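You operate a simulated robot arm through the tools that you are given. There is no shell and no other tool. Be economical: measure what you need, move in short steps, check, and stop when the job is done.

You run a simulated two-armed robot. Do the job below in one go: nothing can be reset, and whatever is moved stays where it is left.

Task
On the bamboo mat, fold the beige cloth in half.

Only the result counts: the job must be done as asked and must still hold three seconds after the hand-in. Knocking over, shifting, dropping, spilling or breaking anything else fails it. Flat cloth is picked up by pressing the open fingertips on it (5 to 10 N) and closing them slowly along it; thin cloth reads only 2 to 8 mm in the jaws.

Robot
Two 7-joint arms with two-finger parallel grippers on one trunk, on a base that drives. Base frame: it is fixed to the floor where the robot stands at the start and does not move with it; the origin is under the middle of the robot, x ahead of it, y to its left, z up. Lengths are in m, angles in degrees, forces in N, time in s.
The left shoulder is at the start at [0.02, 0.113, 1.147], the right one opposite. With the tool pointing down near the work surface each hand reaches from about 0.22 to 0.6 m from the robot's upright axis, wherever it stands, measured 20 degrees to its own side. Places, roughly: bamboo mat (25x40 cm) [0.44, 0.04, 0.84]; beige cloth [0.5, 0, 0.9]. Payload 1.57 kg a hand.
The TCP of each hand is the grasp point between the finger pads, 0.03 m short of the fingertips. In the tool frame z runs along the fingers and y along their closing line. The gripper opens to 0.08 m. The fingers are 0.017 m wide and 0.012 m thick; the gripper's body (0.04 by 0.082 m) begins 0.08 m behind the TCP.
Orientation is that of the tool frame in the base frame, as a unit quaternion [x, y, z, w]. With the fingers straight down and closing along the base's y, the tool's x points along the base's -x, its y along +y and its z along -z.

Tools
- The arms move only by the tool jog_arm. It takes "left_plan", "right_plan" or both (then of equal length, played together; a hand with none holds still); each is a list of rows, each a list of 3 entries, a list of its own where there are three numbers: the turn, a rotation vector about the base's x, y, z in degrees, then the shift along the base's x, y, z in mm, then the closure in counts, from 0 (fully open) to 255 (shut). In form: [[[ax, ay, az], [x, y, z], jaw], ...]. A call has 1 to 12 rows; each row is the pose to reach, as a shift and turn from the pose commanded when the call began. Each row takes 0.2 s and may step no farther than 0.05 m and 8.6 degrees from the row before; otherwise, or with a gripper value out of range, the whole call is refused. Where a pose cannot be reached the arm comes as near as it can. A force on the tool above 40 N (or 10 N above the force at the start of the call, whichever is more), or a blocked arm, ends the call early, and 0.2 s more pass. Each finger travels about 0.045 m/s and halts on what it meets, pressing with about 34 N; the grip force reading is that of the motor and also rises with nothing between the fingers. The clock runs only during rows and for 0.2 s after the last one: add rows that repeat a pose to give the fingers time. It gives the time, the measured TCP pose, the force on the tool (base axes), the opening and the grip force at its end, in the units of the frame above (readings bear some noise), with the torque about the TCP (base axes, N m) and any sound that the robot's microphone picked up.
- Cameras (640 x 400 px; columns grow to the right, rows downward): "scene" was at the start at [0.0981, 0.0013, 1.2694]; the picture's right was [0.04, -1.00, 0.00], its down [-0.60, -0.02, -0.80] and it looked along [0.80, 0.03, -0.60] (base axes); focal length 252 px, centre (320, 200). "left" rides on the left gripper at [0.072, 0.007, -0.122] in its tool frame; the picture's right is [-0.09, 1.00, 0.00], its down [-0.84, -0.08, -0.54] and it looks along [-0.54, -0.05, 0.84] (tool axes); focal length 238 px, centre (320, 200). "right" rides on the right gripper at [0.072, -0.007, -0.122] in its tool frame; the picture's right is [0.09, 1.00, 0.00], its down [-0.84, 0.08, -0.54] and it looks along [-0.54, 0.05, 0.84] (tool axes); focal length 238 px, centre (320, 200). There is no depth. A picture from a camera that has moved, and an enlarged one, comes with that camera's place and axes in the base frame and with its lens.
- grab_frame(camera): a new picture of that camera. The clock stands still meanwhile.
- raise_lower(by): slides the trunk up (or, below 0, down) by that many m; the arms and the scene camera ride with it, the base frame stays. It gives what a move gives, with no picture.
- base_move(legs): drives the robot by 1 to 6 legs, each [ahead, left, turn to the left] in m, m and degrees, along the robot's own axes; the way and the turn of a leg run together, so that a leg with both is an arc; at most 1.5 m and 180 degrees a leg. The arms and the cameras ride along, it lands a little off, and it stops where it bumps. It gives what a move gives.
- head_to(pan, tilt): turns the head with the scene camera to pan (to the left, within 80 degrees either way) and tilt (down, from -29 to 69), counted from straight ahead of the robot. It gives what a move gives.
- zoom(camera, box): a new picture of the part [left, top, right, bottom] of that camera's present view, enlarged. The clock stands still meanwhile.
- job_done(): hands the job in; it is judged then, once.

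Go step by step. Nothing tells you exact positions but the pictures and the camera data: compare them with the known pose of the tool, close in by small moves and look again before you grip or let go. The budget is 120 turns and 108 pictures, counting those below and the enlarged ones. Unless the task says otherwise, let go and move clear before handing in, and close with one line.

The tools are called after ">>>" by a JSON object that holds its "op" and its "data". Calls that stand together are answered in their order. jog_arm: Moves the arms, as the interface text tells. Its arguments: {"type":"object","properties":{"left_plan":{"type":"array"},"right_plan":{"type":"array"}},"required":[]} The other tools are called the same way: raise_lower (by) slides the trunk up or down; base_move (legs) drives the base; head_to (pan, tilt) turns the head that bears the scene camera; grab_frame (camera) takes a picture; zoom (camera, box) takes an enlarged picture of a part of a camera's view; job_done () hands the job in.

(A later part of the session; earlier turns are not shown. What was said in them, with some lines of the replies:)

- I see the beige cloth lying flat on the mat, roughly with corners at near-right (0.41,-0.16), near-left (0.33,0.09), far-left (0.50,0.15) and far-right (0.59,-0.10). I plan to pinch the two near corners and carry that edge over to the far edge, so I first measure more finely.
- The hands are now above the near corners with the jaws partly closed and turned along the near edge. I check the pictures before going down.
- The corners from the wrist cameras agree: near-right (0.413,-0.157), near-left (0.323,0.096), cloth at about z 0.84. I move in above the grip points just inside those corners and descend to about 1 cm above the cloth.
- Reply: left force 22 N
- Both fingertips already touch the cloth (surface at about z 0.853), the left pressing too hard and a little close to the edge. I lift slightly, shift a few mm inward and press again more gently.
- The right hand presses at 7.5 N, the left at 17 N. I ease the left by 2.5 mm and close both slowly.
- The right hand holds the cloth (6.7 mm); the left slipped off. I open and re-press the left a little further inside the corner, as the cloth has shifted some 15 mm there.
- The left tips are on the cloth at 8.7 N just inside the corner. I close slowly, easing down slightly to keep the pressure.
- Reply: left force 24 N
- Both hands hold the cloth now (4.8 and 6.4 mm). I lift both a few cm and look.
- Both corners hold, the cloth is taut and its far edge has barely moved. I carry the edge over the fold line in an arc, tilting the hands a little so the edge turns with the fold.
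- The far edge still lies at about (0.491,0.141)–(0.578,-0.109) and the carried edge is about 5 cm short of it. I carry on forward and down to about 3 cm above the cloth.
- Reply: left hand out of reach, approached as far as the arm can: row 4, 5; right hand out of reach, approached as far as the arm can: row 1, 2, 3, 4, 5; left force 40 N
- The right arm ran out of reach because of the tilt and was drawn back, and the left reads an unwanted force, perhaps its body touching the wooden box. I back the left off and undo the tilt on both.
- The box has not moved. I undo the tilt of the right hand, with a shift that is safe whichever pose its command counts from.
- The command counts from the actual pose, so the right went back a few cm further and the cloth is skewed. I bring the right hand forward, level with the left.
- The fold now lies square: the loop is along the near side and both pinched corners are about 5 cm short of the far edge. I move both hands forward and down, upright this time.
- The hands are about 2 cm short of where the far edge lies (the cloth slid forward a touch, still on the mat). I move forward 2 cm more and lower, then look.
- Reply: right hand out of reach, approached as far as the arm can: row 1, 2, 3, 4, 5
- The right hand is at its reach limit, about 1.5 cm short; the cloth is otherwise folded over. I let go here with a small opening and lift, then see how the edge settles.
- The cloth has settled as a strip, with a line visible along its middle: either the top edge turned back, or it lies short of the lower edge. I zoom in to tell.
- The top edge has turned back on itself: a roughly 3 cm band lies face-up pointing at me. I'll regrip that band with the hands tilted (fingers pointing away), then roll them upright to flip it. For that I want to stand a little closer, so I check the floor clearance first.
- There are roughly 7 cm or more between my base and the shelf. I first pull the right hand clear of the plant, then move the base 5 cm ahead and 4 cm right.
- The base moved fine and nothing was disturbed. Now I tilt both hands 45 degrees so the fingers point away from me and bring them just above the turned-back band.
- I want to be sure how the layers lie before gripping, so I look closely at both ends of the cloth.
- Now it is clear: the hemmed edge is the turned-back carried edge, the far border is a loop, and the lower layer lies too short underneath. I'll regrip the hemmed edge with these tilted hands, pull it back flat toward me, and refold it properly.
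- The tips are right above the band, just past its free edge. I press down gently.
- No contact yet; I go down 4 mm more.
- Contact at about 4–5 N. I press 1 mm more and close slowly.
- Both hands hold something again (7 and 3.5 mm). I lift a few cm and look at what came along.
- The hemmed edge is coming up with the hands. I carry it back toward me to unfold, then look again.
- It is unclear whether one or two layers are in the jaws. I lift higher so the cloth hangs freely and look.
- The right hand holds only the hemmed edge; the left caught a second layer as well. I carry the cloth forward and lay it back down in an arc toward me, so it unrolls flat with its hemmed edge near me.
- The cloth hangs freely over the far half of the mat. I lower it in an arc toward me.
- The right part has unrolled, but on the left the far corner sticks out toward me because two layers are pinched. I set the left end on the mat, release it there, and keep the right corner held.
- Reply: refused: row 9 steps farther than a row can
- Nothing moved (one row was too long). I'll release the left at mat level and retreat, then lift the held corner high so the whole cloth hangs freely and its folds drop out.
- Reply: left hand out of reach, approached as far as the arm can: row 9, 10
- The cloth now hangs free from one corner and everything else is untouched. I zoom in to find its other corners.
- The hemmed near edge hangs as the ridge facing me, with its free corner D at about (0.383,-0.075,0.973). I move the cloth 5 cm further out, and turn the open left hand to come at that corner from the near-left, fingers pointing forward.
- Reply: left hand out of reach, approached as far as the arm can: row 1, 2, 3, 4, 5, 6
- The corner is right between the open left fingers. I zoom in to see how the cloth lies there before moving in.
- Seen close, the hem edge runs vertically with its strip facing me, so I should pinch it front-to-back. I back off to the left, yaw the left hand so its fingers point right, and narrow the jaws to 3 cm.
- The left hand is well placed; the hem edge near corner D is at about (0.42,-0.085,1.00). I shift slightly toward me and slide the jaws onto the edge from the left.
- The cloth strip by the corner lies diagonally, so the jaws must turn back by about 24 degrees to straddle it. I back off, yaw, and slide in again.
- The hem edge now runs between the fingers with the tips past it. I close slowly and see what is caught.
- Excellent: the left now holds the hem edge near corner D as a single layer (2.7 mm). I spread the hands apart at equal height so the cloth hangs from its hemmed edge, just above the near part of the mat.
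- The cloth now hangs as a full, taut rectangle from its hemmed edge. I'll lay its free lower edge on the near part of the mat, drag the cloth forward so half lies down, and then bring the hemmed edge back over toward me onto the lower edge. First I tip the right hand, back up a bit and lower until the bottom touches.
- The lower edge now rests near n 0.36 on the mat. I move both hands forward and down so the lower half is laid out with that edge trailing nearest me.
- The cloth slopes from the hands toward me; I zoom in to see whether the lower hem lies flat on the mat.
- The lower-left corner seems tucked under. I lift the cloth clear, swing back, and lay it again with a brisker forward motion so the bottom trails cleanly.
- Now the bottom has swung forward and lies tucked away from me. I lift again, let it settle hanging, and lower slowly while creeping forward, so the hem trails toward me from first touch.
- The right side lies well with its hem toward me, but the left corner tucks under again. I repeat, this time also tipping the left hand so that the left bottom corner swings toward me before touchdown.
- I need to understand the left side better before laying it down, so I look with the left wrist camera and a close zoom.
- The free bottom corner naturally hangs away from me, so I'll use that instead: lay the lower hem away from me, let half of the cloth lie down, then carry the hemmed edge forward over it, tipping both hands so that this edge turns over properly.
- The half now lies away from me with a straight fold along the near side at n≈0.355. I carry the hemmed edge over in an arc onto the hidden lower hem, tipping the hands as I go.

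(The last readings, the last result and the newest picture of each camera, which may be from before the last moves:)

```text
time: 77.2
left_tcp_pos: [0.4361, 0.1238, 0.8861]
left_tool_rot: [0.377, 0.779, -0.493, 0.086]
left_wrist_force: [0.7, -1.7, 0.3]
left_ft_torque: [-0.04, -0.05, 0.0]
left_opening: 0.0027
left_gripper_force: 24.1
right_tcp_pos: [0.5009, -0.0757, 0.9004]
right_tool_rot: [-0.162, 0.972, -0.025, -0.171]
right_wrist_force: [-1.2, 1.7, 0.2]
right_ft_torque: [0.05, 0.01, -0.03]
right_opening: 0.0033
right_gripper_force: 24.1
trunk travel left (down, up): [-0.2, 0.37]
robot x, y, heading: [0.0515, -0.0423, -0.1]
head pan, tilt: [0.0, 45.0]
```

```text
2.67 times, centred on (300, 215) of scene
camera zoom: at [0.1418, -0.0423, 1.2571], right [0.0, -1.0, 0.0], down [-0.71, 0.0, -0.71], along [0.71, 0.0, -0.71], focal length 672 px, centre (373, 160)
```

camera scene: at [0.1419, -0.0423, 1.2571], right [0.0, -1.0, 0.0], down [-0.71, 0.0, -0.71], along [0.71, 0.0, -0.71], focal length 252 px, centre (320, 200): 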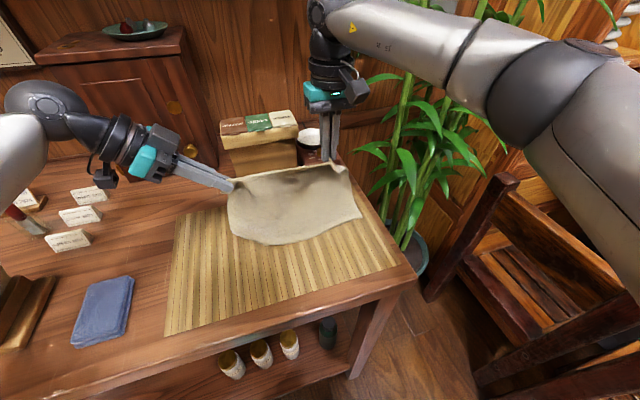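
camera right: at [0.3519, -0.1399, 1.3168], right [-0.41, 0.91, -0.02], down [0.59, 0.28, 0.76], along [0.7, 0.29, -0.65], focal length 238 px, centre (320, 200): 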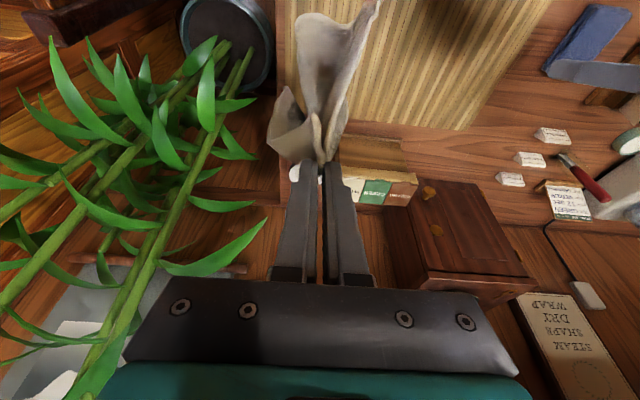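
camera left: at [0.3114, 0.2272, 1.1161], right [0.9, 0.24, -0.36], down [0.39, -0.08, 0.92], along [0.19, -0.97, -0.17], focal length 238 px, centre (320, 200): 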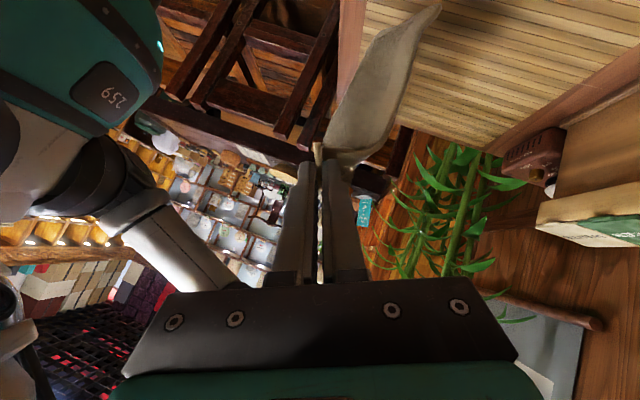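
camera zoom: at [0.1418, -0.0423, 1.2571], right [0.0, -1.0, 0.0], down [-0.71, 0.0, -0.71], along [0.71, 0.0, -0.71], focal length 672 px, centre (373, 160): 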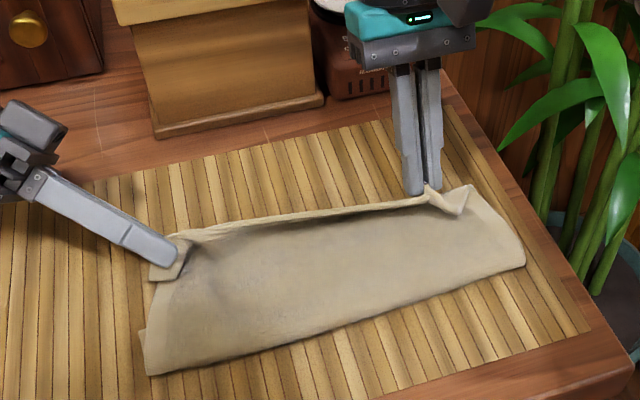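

The fold looks square: the hemmed edge lies along the far side and the fold line along the near side. I move 8 mm further forward, lower to the cloth, open slowly and withdraw each hand along its own fingers.

>>> {"op": "jog_arm", "data": {"left_plan": [[[0, 0, 0], [7.5, 2.7, -3], 255], [[0, 0, 0], [7.5, 2.7, -8], 255], [[0, 0, 0], [7.5, 2.7, -8], 230], [[0, 0, 0], [7.5, 2.7, -8], 205], [[0, 0, 0], [7.5, 2.7, -8], 190], [[0, 0, 0], [7.5, 2.7, -8], 190], [[0, 0, 0], [10, 12, -2], 190], [[0, 0, 0], [14, 27, 8], 190], [[0, 0, 0], [19, 47, 20], 190], [[0, 0, 0], [25, 70, 40], 190], [[0, 0, 0], [25, 90, 70], 190], [[0, 0, 0], [20, 105, 105], 190]], "right_plan": [[[0, 0, 0], [7.5, 2.7, -4], 255], [[0, 0, 0], [7.5, 2.7, -12], 255], [[0, 0, 0], [7.5, 2.7, -12], 230], [[0, 0, 0], [7.5, 2.7, -12], 205], [[0, 0, 0], [7.5, 2.7, -12], 190], [[0, 0, 0], [7.5, 2.7, -12], 190], [[0, 0, 0], [10, 3.5, -4], 190], [[0, 0, 0], [13, 4.5, 8], 190], [[0, 0, 0], [17, 6, 24], 190], [[0, 0, 0], [17, 6, 50], 190], [[0, 0, 0], [10, 6, 85], 190], [[0, 0, 0], [0, 6, 125], 190]]}}

>>> {"op": "zoom", "data": {"camera": "scene", "box": [190, 140, 410, 290]}}

```text
time: 79.8
left_tcp_pos: [0.4551, 0.2305, 0.9923]
left_tool_rot: [0.378, 0.779, -0.493, 0.086]
left_wrist_force: [0.3, 0.0, 0.2]
left_ft_torque: [-0.03, 0.0, -0.02]
left_opening: 0.0202
left_gripper_force: 0.0
right_tcp_pos: [0.4999, -0.069, 1.0264]
right_tool_rot: [-0.162, 0.972, -0.024, -0.171]
right_wrist_force: [-0.1, 0.2, -0.6]
right_ft_torque: [-0.01, -0.01, 0.02]
right_opening: 0.0206
right_gripper_force: 0.1
trunk travel left (down, up): [-0.2, 0.37]
robot x, y, heading: [0.0496, -0.0414, -0.2]
head pan, tilt: [0.0, 45.0]
```

```text
2.67 times, centred on (300, 215) of scene
camera zoom: at [0.1412, -0.0423, 1.2572], right [0.0, -1.0, 0.0], down [-0.71, 0.0, -0.71], along [0.71, 0.0, -0.71], focal length 672 px, centre (373, 160)
```

zoom: 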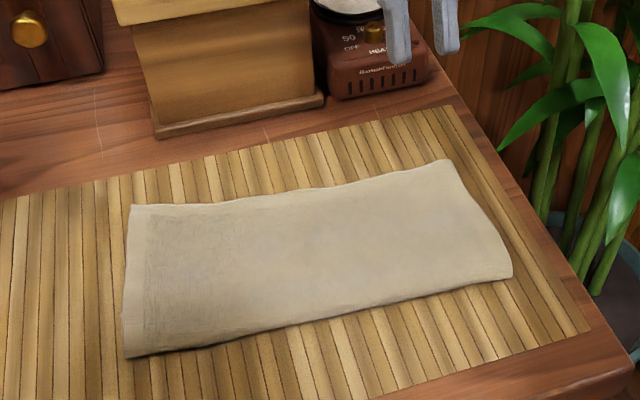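

The cloth has dropped into a neat strip, but it measures about 12–13 cm deep rather than 9.5, so the layers may be offset. I zoom in on both ends.

>>> {"op": "zoom", "data": {"camera": "scene", "box": [225, 190, 305, 285]}}

>>> {"op": "zoom", "data": {"camera": "scene", "box": [295, 185, 375, 255]}}

>>> {"op": "grab_frame", "data": {"camera": "right"}}

```text
4.21 times, centred on (265, 238) of scene
camera zoom: at [0.1412, -0.0423, 1.2572], right [0.0, -1.0, 0.0], down [-0.71, 0.0, -0.71], along [0.71, 0.0, -0.71], focal length 1062 px, centre (552, 42)
```

zoom: 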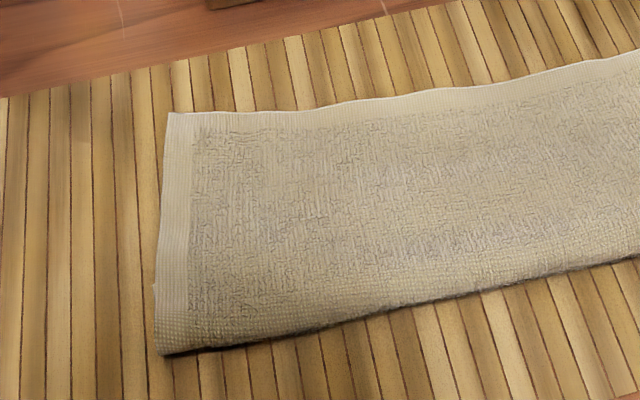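

```text
5.71 times, centred on (335, 220) of scene
camera zoom: at [0.1412, -0.0423, 1.2572], right [0.0, -1.0, 0.0], down [-0.71, 0.0, -0.71], along [0.71, 0.0, -0.71], focal length 1441 px, centre (234, 86)
```

zoom: 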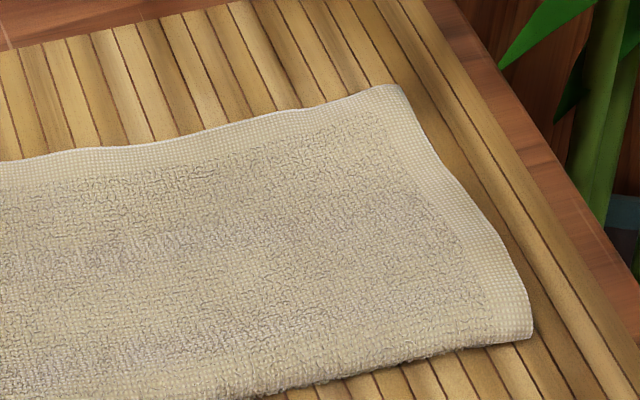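

```text
11 pictures are left
camera right: at [0.478, -0.085, 1.1667], right [-0.4, 0.91, 0.04], down [0.89, 0.39, 0.23], along [0.19, 0.13, -0.97], focal length 238 px, centre (320, 200)
```

right: 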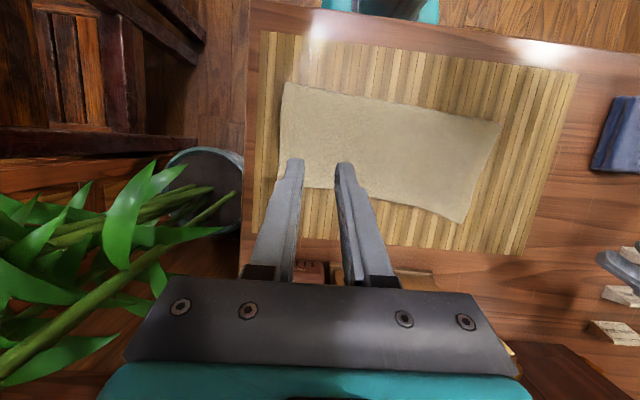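

The top layer is about 13 cm deep and the lower only about 6 cm: the fold line sits too far out. The top hem overhangs alone at the far side, so I can pinch that single layer from above and bring it back onto the lower hem, letting the fold roll toward me. I set both hands upright above its corners.

>>> {"op": "jog_arm", "data": {"left_plan": [[[5.5, 1.5, 5.15], [0, 0, 10], 150], [[11, 3, 10.3], [0, -5, 20], 127], [[16.5, 4.5, 15.5], [0, -15, 25], 127], [[22, 6.1, 20.6], [3, -25, 25], 127], [[27.6, 7.6, 25.8], [6, -40, 25], 127], [[33.1, 9.1, 30.9], [10, -55, 20], 127], [[38.6, 10.6, 36], [14, -70, 10], 127], [[44.1, 12.1, 41.2], [18, -85, 0], 127], [[49.7, 13.7, 46.4], [22, -100, -15], 127], [[55.2, 15.2, 51.5], [25, -110, -30], 127], [[60.7, 16.7, 56.7], [27, -117, -42], 127]], "right_plan": [[[0.4, -1.8, -0.7], [2, 0, 0], 150], [[0.8, -3.5, -1.4], [4, 0, 0], 127], [[1.3, -5.3, -2.1], [6, -1, -5], 127], [[1.7, -7, -2.8], [8, -1, -10], 127], [[2.1, -8.8, -3.6], [10, -2, -18], 127], [[2.5, -10.6, -4.3], [12, -2, -26], 127], [[2.9, -12.3, -5], [14, -3, -36], 127], [[3.4, -14, -5.7], [16, -3, -46], 127], [[3.8, -15.9, -6.4], [18, -4, -56], 127], [[4.2, -17.6, -7.1], [20, -4, -66], 127], [[4.65, -19.4, -7.84], [21, -4, -76], 127]]}}

>>> {"op": "grab_frame", "data": {"camera": "left"}}

>>> {"op": "grab_frame", "data": {"camera": "right"}}

```text
time: 82.2
left_tcp_pos: [0.4816, 0.1124, 0.9479]
left_tool_rot: [-0.098, 0.995, 0.003, 0.001]
left_wrist_force: [-0.6, 0.1, -0.3]
left_ft_torque: [-0.08, 0.0, 0.0]
left_opening: 0.04
left_gripper_force: 0.1
right_tcp_pos: [0.5221, -0.0757, 0.9493]
right_tool_rot: [-0.096, 0.995, 0.0, 0.0]
right_wrist_force: [-0.5, 0.1, -0.7]
right_ft_torque: [-0.04, 0.01, 0.01]
right_opening: 0.0402
right_gripper_force: 0.1
trunk travel left (down, up): [-0.2, 0.37]
robot x, y, heading: [0.0491, -0.042, -0.2]
head pan, tilt: [0.0, 45.0]
```

```text
10 pictures are left
camera left: at [0.4108, 0.106, 1.0686], right [-0.1, 0.99, 0.01], down [0.83, 0.08, 0.54], along [0.54, 0.06, -0.84], focal length 238 px, centre (320, 200)
```

left: 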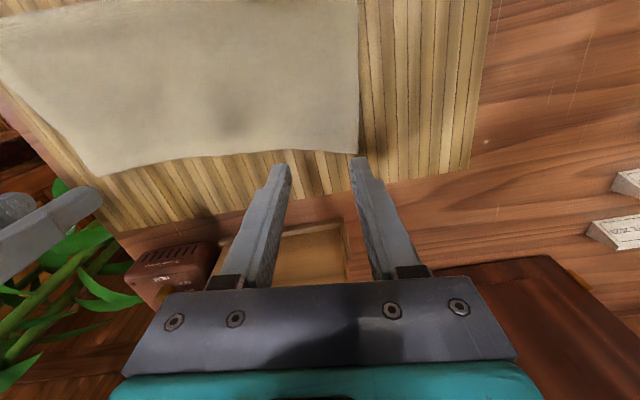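

```text
9 pictures are left
camera right: at [0.4529, -0.0944, 1.0722], right [-0.28, 0.96, 0.0], down [0.81, 0.24, 0.54], along [0.52, 0.15, -0.84], focal length 238 px, centre (320, 200)
```

right: 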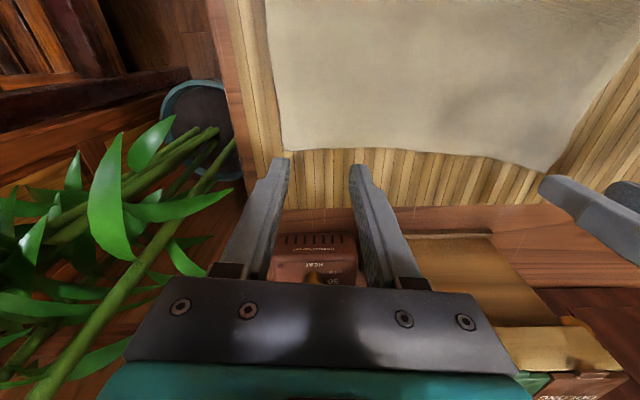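

The corners of the top hem are at about (0.493,0.155) and (0.541,-0.101). I shift a few mm and press both hands onto the single layer just inside them.

>>> {"op": "jog_arm", "data": {"left_plan": [[[0, 0, 0], [4, 6, -25], 127], [[0, 0, 0], [4, 6, -48], 127], [[0, 0, 0], [4, 6, -58], 127], [[0, 0, 0], [4, 6, -63], 127], [[0, 0, 0], [4, 6, -65], 127], [[0, 0, 0], [4, 6, -65], 127]], "right_plan": [[[0, 0, 0], [-1, 6, -25], 127], [[0, 0, 0], [-1, 6, -48], 127], [[0, 0, 0], [-1, 6, -59], 127], [[0, 0, 0], [-1, 6, -64], 127], [[0, 0, 0], [-1, 6, -66], 127], [[0, 0, 0], [-1, 6, -66], 127]]}}

```text
time: 83.6
left_tcp_pos: [0.4865, 0.1206, 0.8844]
left_tool_rot: [-0.098, 0.995, 0.002, 0.002]
left_wrist_force: [-0.1, 2.0, 4.8]
left_ft_torque: [0.05, 0.02, 0.02]
left_opening: 0.0403
left_gripper_force: 0.1
right_tcp_pos: [0.5193, -0.0698, 0.8849]
right_tool_rot: [-0.096, 0.995, 0.0, 0.001]
right_wrist_force: [0.9, 0.0, 1.4]
right_ft_torque: [-0.04, -0.02, 0.0]
right_opening: 0.0403
right_gripper_force: 0.1
trunk travel left (down, up): [-0.2, 0.37]
robot x, y, heading: [0.0511, -0.0388, -0.3]
head pan, tilt: [0.0, 45.0]
```

Light contact (4.8 and 1.4 N). I press slightly more and close both slowly.

>>> {"op": "jog_arm", "data": {"left_plan": [[[0, 0, 0], [0, 0, -1.3], 127], [[0, 0, 0], [0, 0, -1.3], 140], [[0, 0, 0], [0, 0, -1.3], 153], [[0, 0, 0], [0, 0, -1.3], 166], [[0, 0, 0], [0, 0, -1.3], 179], [[0, 0, 0], [0, 0, -1.3], 192], [[0, 0, 0], [0, 0, -1.3], 205], [[0, 0, 0], [0, 0, -1.3], 218], [[0, 0, 0], [0, 0, -1.3], 231], [[0, 0, 0], [0, 0, -1.3], 243], [[0, 0, 0], [0, 0, -1.3], 255], [[0, 0, 0], [0, 0, -1.3], 255]], "right_plan": [[[0, 0, 0], [0, 0, -2.3], 127], [[0, 0, 0], [0, 0, -2.3], 140], [[0, 0, 0], [0, 0, -2.3], 153], [[0, 0, 0], [0, 0, -2.3], 166], [[0, 0, 0], [0, 0, -2.3], 179], [[0, 0, 0], [0, 0, -2.3], 192], [[0, 0, 0], [0, 0, -2.3], 205], [[0, 0, 0], [0, 0, -2.3], 218], [[0, 0, 0], [0, 0, -2.3], 231], [[0, 0, 0], [0, 0, -2.3], 243], [[0, 0, 0], [0, 0, -2.3], 255], [[0, 0, 0], [0, 0, -2.3], 255]]}}

```text
time: 86.2
left_tcp_pos: [0.4857, 0.1199, 0.8825]
left_tool_rot: [-0.097, 0.995, 0.0, 0.003]
left_wrist_force: [0.8, -2.7, 22.4]
left_ft_torque: [-0.07, 0.04, 0.04]
left_opening: 0.0074
left_gripper_force: 27.2
right_tcp_pos: [0.5196, -0.0694, 0.8829]
right_tool_rot: [-0.097, 0.995, 0.0, 0.001]
right_wrist_force: [-0.3, 1.7, 8.4]
right_ft_torque: [0.05, 0.01, 0.01]
right_opening: 0.0002
right_gripper_force: 21.3
trunk travel left (down, up): [-0.2, 0.37]
robot x, y, heading: [0.0485, -0.0425, -0.0]
head pan, tilt: [0.0, 45.0]
```

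The left holds (7.4 mm), the right slipped. I reopen the right, move it a little further in, and press again.

>>> {"op": "jog_arm", "data": {"right_plan": [[[0, 0, 0], [0, 0, 8], 255], [[0, 0, 0], [-6, 2, 12], 190], [[0, 0, 0], [-6, 2, 12], 127], [[0, 0, 0], [-6, 2, 12], 127], [[0, 0, 0], [-6, 2, 4], 127], [[0, 0, 0], [-6, 2, 0], 127], [[0, 0, 0], [-6, 2, -1], 127], [[0, 0, 0], [-6, 2, -1], 127]]}}

>>> {"op": "grab_frame", "data": {"camera": "right"}}

```text
time: 88.0
left_tcp_pos: [0.4864, 0.1193, 0.883]
left_tool_rot: [-0.096, 0.995, 0.003, 0.003]
left_wrist_force: [0.5, 0.4, 20.9]
left_ft_torque: [-0.01, 0.06, 0.05]
left_opening: 0.0076
left_gripper_force: 26.6
right_tcp_pos: [0.5132, -0.0673, 0.8826]
right_tool_rot: [-0.096, 0.995, 0.0, 0.002]
right_wrist_force: [-2.5, -3.8, 13.0]
right_ft_torque: [-0.08, 0.03, 0.01]
right_opening: 0.0402
right_gripper_force: 0.0
trunk travel left (down, up): [-0.2, 0.37]
robot x, y, heading: [0.0476, -0.043, 0.1]
head pan, tilt: [0.0, 45.0]
```

```text
8 pictures are left
camera right: at [0.4436, -0.0874, 1.0051], right [-0.28, 0.96, 0.0], down [0.8, 0.24, 0.54], along [0.52, 0.15, -0.84], focal length 238 px, centre (320, 200)
```

right: 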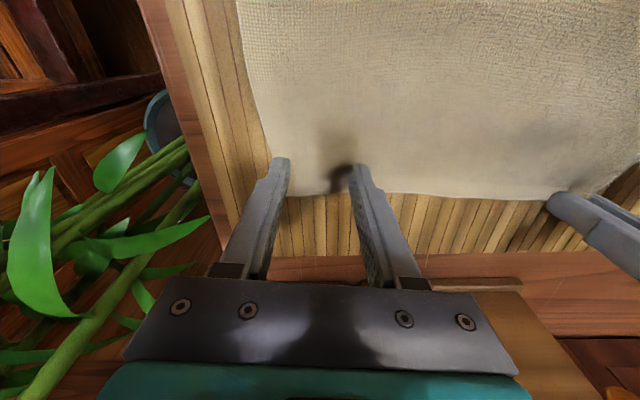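

The outer finger sits just on the side hem. I shift 8 mm inward, press the same, and close.

>>> {"op": "jog_arm", "data": {"right_plan": [[[0, 0, 0], [2, 8, 8], 127], [[0, 0, 0], [2, 8, 2], 127], [[0, 0, 0], [2, 8, 0], 127], [[0, 0, 0], [2, 8, 0], 142], [[0, 0, 0], [2, 8, 0], 157], [[0, 0, 0], [2, 8, 0], 172], [[0, 0, 0], [2, 8, 0], 187], [[0, 0, 0], [2, 8, 0], 202], [[0, 0, 0], [2, 8, 0], 217], [[0, 0, 0], [2, 8, 0], 232], [[0, 0, 0], [2, 8, 0], 247], [[0, 0, 0], [2, 8, 0], 255]]}}

```text
time: 90.6
left_tcp_pos: [0.4862, 0.1196, 0.883]
left_tool_rot: [-0.097, 0.995, 0.001, 0.003]
left_wrist_force: [2.2, -2.8, 19.8]
left_ft_torque: [-0.13, -0.03, 0.04]
left_opening: 0.0075
left_gripper_force: 26.8
right_tcp_pos: [0.5149, -0.0578, 0.8821]
right_tool_rot: [-0.097, 0.995, 0.0, 0.002]
right_wrist_force: [-0.9, 5.8, 17.7]
right_ft_torque: [0.19, -0.01, 0.02]
right_opening: 0.0049
right_gripper_force: 24.6
trunk travel left (down, up): [-0.2, 0.37]
robot x, y, heading: [0.0494, -0.04, 0.1]
head pan, tilt: [0.0, 45.0]
```

Both hands hold the top hem now. I lift it and move a little toward me so I can see where the lower hem lies.

>>> {"op": "jog_arm", "data": {"left_plan": [[[0, 0, 0], [-4, -1, 15], 255], [[0, 0, 0], [-12, -3, 32], 255], [[0, 0, 0], [-22, -5, 48], 255], [[0, 0, 0], [-32, -7, 62], 255], [[0, 0, 0], [-40, -9, 72], 255], [[0, 0, 0], [-40, -9, 72], 255]], "right_plan": [[[0, 0, 0], [-4, -1, 15], 255], [[0, 0, 0], [-10, -4, 32], 255], [[0, 0, 0], [-18, -7, 48], 255], [[0, 0, 0], [-26, -10, 62], 255], [[0, 0, 0], [-32, -12, 72], 255], [[0, 0, 0], [-32, -12, 72], 255]]}}

>>> {"op": "grab_frame", "data": {"camera": "left"}}

>>> {"op": "zoom", "data": {"camera": "scene", "box": [190, 140, 410, 290]}}

```text
time: 92.0
left_tcp_pos: [0.4474, 0.1083, 0.9548]
left_tool_rot: [-0.098, 0.995, 0.001, 0.001]
left_wrist_force: [2.9, -11.8, -0.3]
left_ft_torque: [-0.4, -0.12, 0.07]
left_opening: 0.0058
left_gripper_force: 24.9
right_tcp_pos: [0.4848, -0.0705, 0.9538]
right_tool_rot: [-0.097, 0.995, 0.0, 0.0]
right_wrist_force: [-3.2, 12.4, -0.5]
right_ft_torque: [0.38, 0.08, 0.08]
right_opening: 0.0047
right_gripper_force: 25.1
trunk travel left (down, up): [-0.2, 0.37]
robot x, y, heading: [0.0459, -0.0404, -0.3]
head pan, tilt: [0.0, 45.0]
```

```text
7 pictures are left
camera left: at [0.3753, 0.1018, 1.0747], right [-0.1, 0.99, 0.0], down [0.83, 0.08, 0.54], along [0.54, 0.06, -0.84], focal length 238 px, centre (320, 200)
```

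left: 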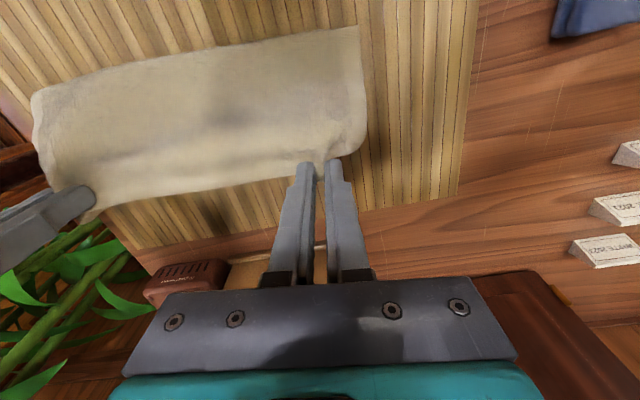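

```text
2.67 times, centred on (300, 215) of scene
camera zoom: at [0.1419, -0.0423, 1.257], right [0.0, -1.0, 0.0], down [-0.71, 0.0, -0.71], along [0.71, 0.0, -0.71], focal length 672 px, centre (373, 160)
```

zoom: 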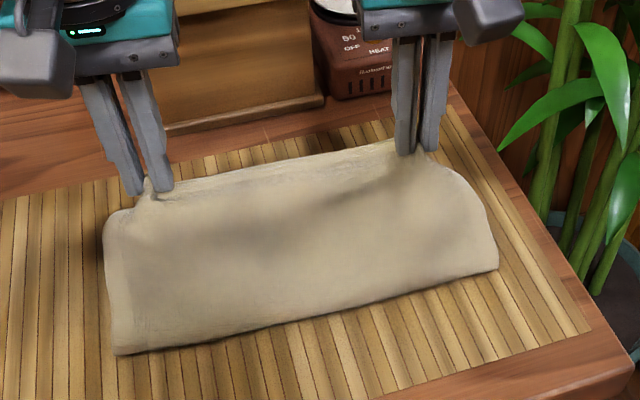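

The fold line sits at about (0.363,0.127)–(0.431,-0.135). I swing the held hem back toward me so the slack rolls over the fold, then set it down on the lower hem.

>>> {"op": "jog_arm", "data": {"left_plan": [[[0, 0, 0], [-15, -6, -2], 255], [[0, 0, 0], [-30, -9, -5], 255], [[0, 0, 0], [-45, -12, -10], 255], [[0, 0, 0], [-60, -16, -16], 255], [[0, 0, 0], [-72, -19, -24], 255], [[0, 0, 0], [-72, -19, -36], 255], [[0, 0, 0], [-66, -18, -46], 255], [[0, 0, 0], [-58, -16, -53], 255], [[0, 0, 0], [-45, -14, -57], 255], [[0, 0, 0], [-45, -14, -57], 255]], "right_plan": [[[0, 0, 0], [-10, 1, -2], 255], [[0, 0, 0], [-19, 0, -5], 255], [[0, 0, 0], [-28, -2, -10], 255], [[0, 0, 0], [-37, -4, -16], 255], [[0, 0, 0], [-45, -6, -24], 255], [[0, 0, 0], [-45, -6, -36], 255], [[0, 0, 0], [-39, -5, -46], 255], [[0, 0, 0], [-30, -2, -53], 255], [[0, 0, 0], [-18, 1, -57], 255], [[0, 0, 0], [-18, 1, -57], 255]]}}

>>> {"op": "zoom", "data": {"camera": "scene", "box": [190, 140, 410, 290]}}

```text
time: 94.2
left_tcp_pos: [0.402, 0.097, 0.8964]
left_tool_rot: [-0.097, 0.995, 0.001, 0.0]
left_wrist_force: [3.3, -6.0, -0.2]
left_ft_torque: [-0.18, -0.09, 0.08]
left_opening: 0.0053
left_gripper_force: 25.6
right_tcp_pos: [0.4665, -0.0694, 0.8961]
right_tool_rot: [-0.095, 0.995, -0.001, 0.0]
right_wrist_force: [-3.0, 7.0, 0.7]
right_ft_torque: [0.22, 0.12, 0.06]
right_opening: 0.0046
right_gripper_force: 25.4
trunk travel left (down, up): [-0.2, 0.37]
robot x, y, heading: [0.0472, -0.0406, -0.0]
head pan, tilt: [0.0, 45.0]
```

```text
2.67 times, centred on (300, 215) of scene
camera zoom: at [0.1419, -0.0423, 1.2571], right [0.0, -1.0, 0.0], down [-0.71, 0.0, -0.71], along [0.71, 0.0, -0.71], focal length 672 px, centre (373, 160)
```

zoom: 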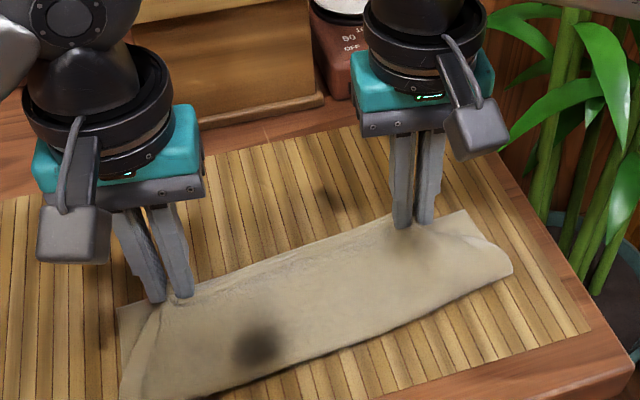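

I can now see both lower corners, at about (0.40,0.134) and (0.488,-0.116), and the held hem is right over that line, but there is still slack bulging in the fold. I swing further toward me, low down, to roll the slack out over the fold, then come back.

>>> {"op": "jog_arm", "data": {"left_plan": [[[0, 0, 0], [0, 0, 20], 255], [[0, 0, 0], [-12, -5, 30], 255], [[0, 0, 0], [-28, -10, 32], 255], [[0, 0, 0], [-42, -15, 28], 255], [[0, 0, 0], [-54, -19, 20], 255], [[0, 0, 0], [-54, -19, 8], 255], [[0, 0, 0], [-54, -19, 4], 255], [[0, 0, 0], [-40, -14, 2], 255], [[0, 0, 0], [-25, -9, 0], 255], [[0, 0, 0], [-10, -4, -2], 255], [[0, 0, 0], [0, 0, -4], 255], [[0, 0, 0], [0, 0, -6], 255]], "right_plan": [[[0, 0, 0], [0, 1, 20], 255], [[0, 0, 0], [-12, -3, 30], 255], [[0, 0, 0], [-28, -8, 32], 255], [[0, 0, 0], [-42, -13, 28], 255], [[0, 0, 0], [-54, -17, 20], 255], [[0, 0, 0], [-54, -17, 8], 255], [[0, 0, 0], [-54, -17, 4], 255], [[0, 0, 0], [-40, -12, 2], 255], [[0, 0, 0], [-25, -7, 0], 255], [[0, 0, 0], [-8, -1, -2], 255], [[0, 0, 0], [3, 2, -4], 255], [[0, 0, 0], [3, 2, -6], 255]]}}

>>> {"op": "zoom", "data": {"camera": "scene", "box": [190, 140, 410, 290]}}

```text
time: 96.8
left_tcp_pos: [0.401, 0.0958, 0.8919]
left_tool_rot: [-0.097, 0.995, 0.001, 0.002]
left_wrist_force: [2.5, -5.7, 0.5]
left_ft_torque: [-0.17, -0.05, 0.04]
left_opening: 0.0052
left_gripper_force: 25.2
right_tcp_pos: [0.4696, -0.0695, 0.8908]
right_tool_rot: [-0.096, 0.995, 0.0, 0.0]
right_wrist_force: [-2.8, 6.0, 1.6]
right_ft_torque: [0.12, 0.1, 0.07]
right_opening: 0.0046
right_gripper_force: 25.3
trunk travel left (down, up): [-0.2, 0.37]
robot x, y, heading: [0.0462, -0.0401, -0.1]
head pan, tilt: [0.0, 45.0]
```

```text
2.67 times, centred on (300, 215) of scene
camera zoom: at [0.1417, -0.0423, 1.2571], right [0.0, -1.0, 0.0], down [-0.71, 0.0, -0.71], along [0.71, 0.0, -0.71], focal length 672 px, centre (373, 160)
```

zoom: 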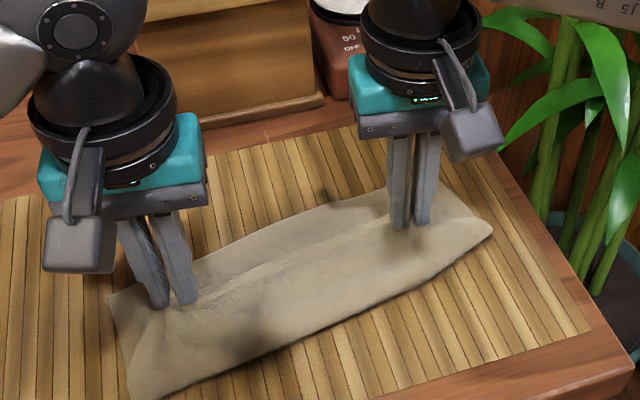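

The lower layer slid forward a bit under the top one. A surer way: set the top hem onto the lower hem, pinch both hems together and lift, so the cloth hangs folded exactly in half by its own weight. I place the top hem over the lower one, press and open.

>>> {"op": "jog_arm", "data": {"left_plan": [[[0, 0, 0], [0, 0, 8], 255], [[0, 0, 0], [3, 3, 10], 255], [[0, 0, 0], [5, 6, 10], 255], [[0, 0, 0], [5, 6, 2], 255], [[0, 0, 0], [5, 6, -5], 255], [[0, 0, 0], [5, 6, -8], 230], [[0, 0, 0], [5, 6, -8], 190], [[0, 0, 0], [5, 6, -8], 150], [[0, 0, 0], [5, 6, -8], 127], [[0, 0, 0], [5, 6, -8], 127]], "right_plan": [[[0, 0, 0], [2, 1, 8], 255], [[0, 0, 0], [9, 4, 10], 255], [[0, 0, 0], [16, 6, 10], 255], [[0, 0, 0], [16, 6, 2], 255], [[0, 0, 0], [16, 6, -5], 255], [[0, 0, 0], [16, 6, -7], 230], [[0, 0, 0], [16, 6, -7], 190], [[0, 0, 0], [16, 6, -7], 150], [[0, 0, 0], [16, 6, -7], 127], [[0, 0, 0], [16, 6, -7], 127]]}}

>>> {"op": "grab_frame", "data": {"camera": "right"}}

```text
time: 99.0
left_tcp_pos: [0.4052, 0.1019, 0.8823]
left_tool_rot: [-0.097, 0.995, 0.0, 0.005]
left_wrist_force: [1.5, -0.6, 35.2]
left_ft_torque: [-0.06, 0.05, -0.03]
left_opening: 0.0216
left_gripper_force: 0.0
right_tcp_pos: [0.4843, -0.0618, 0.8848]
right_tool_rot: [-0.095, 0.995, 0.0, 0.003]
right_wrist_force: [1.8, 5.8, 21.2]
right_ft_torque: [0.04, -0.1, -0.01]
right_opening: 0.0293
right_gripper_force: 0.1
trunk travel left (down, up): [-0.2, 0.37]
robot x, y, heading: [0.0518, -0.0433, -0.1]
head pan, tilt: [0.0, 45.0]
```

```text
3 pictures are left
camera right: at [0.4142, -0.0814, 1.0075], right [-0.28, 0.96, 0.0], down [0.8, 0.24, 0.55], along [0.52, 0.15, -0.84], focal length 238 px, centre (320, 200)
```

right: 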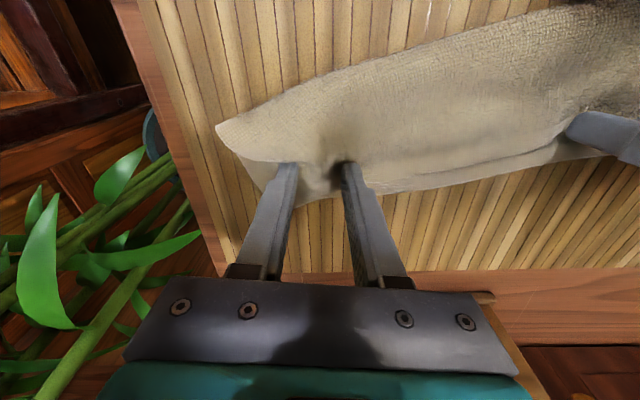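

Both layers lie under the fingers, the hems within about a centimetre of each other. I ease the pressure a little, open to 4 cm and close slowly to pinch both layers.

>>> {"op": "jog_arm", "data": {"left_plan": [[[0, 0, 0], [0, 0, 4], 150], [[0, 0, 0], [0, 0, 4], 127], [[0, 0, 0], [0, 0, 3], 127], [[0, 0, 0], [0, 0, 3], 142], [[0, 0, 0], [0, 0, 3], 158], [[0, 0, 0], [0, 0, 3], 174], [[0, 0, 0], [0, 0, 3], 190], [[0, 0, 0], [0, 0, 3], 206], [[0, 0, 0], [0, 0, 3], 222], [[0, 0, 0], [0, 0, 3], 238], [[0, 0, 0], [0, 0, 3], 255], [[0, 0, 0], [0, 0, 3], 255]], "right_plan": [[[0, 0, 0], [1, 0, 2], 150], [[0, 0, 0], [1, 0, 2], 127], [[0, 0, 0], [1, 0, 1], 127], [[0, 0, 0], [1, 0, 1], 142], [[0, 0, 0], [1, 0, 1], 158], [[0, 0, 0], [1, 0, 1], 174], [[0, 0, 0], [1, 0, 1], 190], [[0, 0, 0], [1, 0, 1], 206], [[0, 0, 0], [1, 0, 1], 222], [[0, 0, 0], [1, 0, 1], 238], [[0, 0, 0], [1, 0, 1], 255], [[0, 0, 0], [1, 0, 1], 255]]}}

```text
time: 101.6
left_tcp_pos: [0.4063, 0.1011, 0.8858]
left_tool_rot: [-0.097, 0.995, 0.0, 0.003]
left_wrist_force: [5.4, -9.7, 8.1]
left_ft_torque: [-0.33, -0.16, 0.07]
left_opening: 0.0057
left_gripper_force: 25.5
right_tcp_pos: [0.4857, -0.062, 0.8855]
right_tool_rot: [-0.097, 0.995, 0.001, 0.001]
right_wrist_force: [-3.8, 6.3, 19.6]
right_ft_torque: [0.18, 0.1, 0.04]
right_opening: 0.0052
right_gripper_force: 25.4
trunk travel left (down, up): [-0.2, 0.37]
robot x, y, heading: [0.0483, -0.0416, -0.4]
head pan, tilt: [0.0, 45.0]
```

Both read about 5.5 mm. I lift 11 cm to see whether both hems came along.

>>> {"op": "jog_arm", "data": {"left_plan": [[[0, 0, 0], [0, -1, 25], 255], [[0, 0, 0], [0, -2, 50], 255], [[0, 0, 0], [0, -2, 80], 255], [[0, 0, 0], [0, -2, 110], 255], [[0, 0, 0], [0, -2, 110], 255], [[0, 0, 0], [0, -2, 110], 255]], "right_plan": [[[0, 0, 0], [0, 1, 25], 255], [[0, 0, 0], [0, 2, 50], 255], [[0, 0, 0], [0, 2, 80], 255], [[0, 0, 0], [0, 2, 110], 255], [[0, 0, 0], [0, 2, 110], 255], [[0, 0, 0], [0, 2, 110], 255]]}}

>>> {"op": "zoom", "data": {"camera": "scene", "box": [190, 120, 410, 270]}}

```text
time: 103.0
left_tcp_pos: [0.4082, 0.0992, 0.9965]
left_tool_rot: [-0.097, 0.995, 0.002, 0.001]
left_wrist_force: [3.5, -5.7, 0.0]
left_ft_torque: [-0.14, -0.11, 0.05]
left_opening: 0.0049
left_gripper_force: 25.1
right_tcp_pos: [0.4865, -0.0591, 0.9942]
right_tool_rot: [-0.098, 0.995, -0.001, 0.0]
right_wrist_force: [-2.6, 5.7, 0.1]
right_ft_torque: [0.17, 0.11, 0.07]
right_opening: 0.0046
right_gripper_force: 25.5
trunk travel left (down, up): [-0.2, 0.37]
robot x, y, heading: [0.0491, -0.0366, -0.1]
head pan, tilt: [0.0, 45.0]
```

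```text
2.67 times, centred on (300, 195) of scene
camera zoom: at [0.1419, -0.0423, 1.257], right [0.0, -1.0, 0.0], down [-0.71, 0.0, -0.71], along [0.71, 0.0, -0.71], focal length 672 px, centre (373, 213)
```

zoom: 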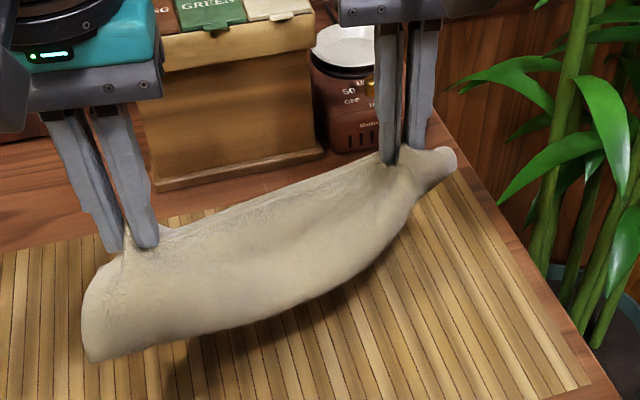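

Excellent: both hems are held and the cloth hangs folded in half by its own weight. I lay it down with the fold trailing toward me.

>>> {"op": "jog_arm", "data": {"left_plan": [[[0, 0, 0], [2, 1, -15], 255], [[0, 0, 0], [7, 3, -30], 255], [[0, 0, 0], [14, 7, -44], 255], [[0, 0, 0], [22, 11, -57], 255], [[0, 0, 0], [31, 15, -69], 255], [[0, 0, 0], [40, 19, -80], 255], [[0, 0, 0], [48, 23, -90], 255], [[0, 0, 0], [55, 26, -98], 255], [[0, 0, 0], [60, 29, -104], 255], [[0, 0, 0], [62, 30, -106], 255], [[0, 0, 0], [62, 30, -106], 255]], "right_plan": [[[0, 0, 0], [2, 1, -15], 255], [[0, 0, 0], [7, 3, -30], 255], [[0, 0, 0], [14, 7, -44], 255], [[0, 0, 0], [22, 11, -57], 255], [[0, 0, 0], [31, 15, -69], 255], [[0, 0, 0], [40, 19, -80], 255], [[0, 0, 0], [48, 23, -90], 255], [[0, 0, 0], [55, 26, -98], 255], [[0, 0, 0], [58, 28, -102], 255], [[0, 0, 0], [60, 29, -104], 255], [[0, 0, 0], [60, 29, -104], 255]]}}

```text
time: 105.4
left_tcp_pos: [0.4669, 0.1297, 0.8892]
left_tool_rot: [-0.097, 0.995, 0.001, 0.002]
left_wrist_force: [3.6, -7.7, 0.3]
left_ft_torque: [-0.29, -0.13, 0.08]
left_opening: 0.0054
left_gripper_force: 24.8
right_tcp_pos: [0.547, -0.0294, 0.8898]
right_tool_rot: [-0.097, 0.995, 0.0, 0.0]
right_wrist_force: [-4.6, 8.1, 1.8]
right_ft_torque: [0.2, 0.15, 0.06]
right_opening: 0.0048
right_gripper_force: 25.4
trunk travel left (down, up): [-0.2, 0.37]
robot x, y, heading: [0.0509, -0.04, -0.1]
head pan, tilt: [0.0, 45.0]
```

The cloth is down. I open slowly, lift straight up and move clear, then look.

>>> {"op": "jog_arm", "data": {"left_plan": [[[0, 0, 0], [0, 0, -2], 240], [[0, 0, 0], [0, 0, -2], 220], [[0, 0, 0], [0, 0, -2], 200], [[0, 0, 0], [0, 0, -2], 180], [[0, 0, 0], [0, 0, -2], 170], [[0, 0, 0], [0, 0, 5], 170], [[0, 0, 0], [0, 0, 18], 170], [[0, 0, 0], [0, 0, 40], 170], [[0, 0, 0], [0, 0, 75], 170], [[0, 0, 0], [-10, 20, 110], 170], [[0, 0, 0], [-30, 50, 130], 170]], "right_plan": [[[0, 0, 0], [0, 0, -2], 240], [[0, 0, 0], [0, 0, -2], 220], [[0, 0, 0], [0, 0, -2], 200], [[0, 0, 0], [0, 0, -2], 180], [[0, 0, 0], [0, 0, -2], 170], [[0, 0, 0], [0, 0, 5], 170], [[0, 0, 0], [0, 0, 18], 170], [[0, 0, 0], [0, 0, 40], 170], [[0, 0, 0], [0, 0, 75], 170], [[0, 0, 0], [-15, -20, 110], 170], [[0, 0, 0], [-30, -45, 130], 170]]}}

>>> {"op": "zoom", "data": {"camera": "scene", "box": [210, 150, 390, 270]}}

```text
time: 107.8
left_tcp_pos: [0.4369, 0.1814, 1.0217]
left_tool_rot: [-0.097, 0.995, 0.001, 0.001]
left_wrist_force: [0.0, -0.1, 0.1]
left_ft_torque: [0.02, 0.01, -0.01]
left_opening: 0.0266
left_gripper_force: 0.0
right_tcp_pos: [0.5144, -0.0759, 1.0219]
right_tool_rot: [-0.097, 0.995, -0.001, 0.0]
right_wrist_force: [-0.3, 0.4, -0.5]
right_ft_torque: [0.0, -0.04, 0.0]
right_opening: 0.0267
right_gripper_force: 0.0
trunk travel left (down, up): [-0.2, 0.37]
robot x, y, heading: [0.0516, -0.0436, 0.2]
head pan, tilt: [0.0, 45.0]
```

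```text
3.33 times, centred on (300, 210) of scene
camera zoom: at [0.1412, -0.0424, 1.2571], right [0.0, -1.0, 0.0], down [-0.71, 0.0, -0.71], along [0.71, 0.0, -0.71], focal length 840 px, centre (387, 167)
```

zoom: 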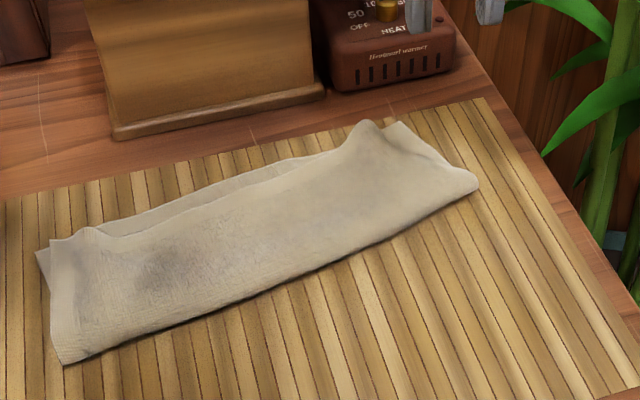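

The cloth lies on the mat folded once in half, its two hems together within about a centimetre along the far side. The hands are open and clear, and the boxes and other things are where they were, so I hand in.

>>> {"op": "job_done", "data": {}}

```text
The job is handed in.
```

The beige cloth is folded in half on the bamboo mat, with its hems within about 1 cm of each other and slight bumps left where it was pinched. Both hands are open and clear, and I saw nothing else moved.
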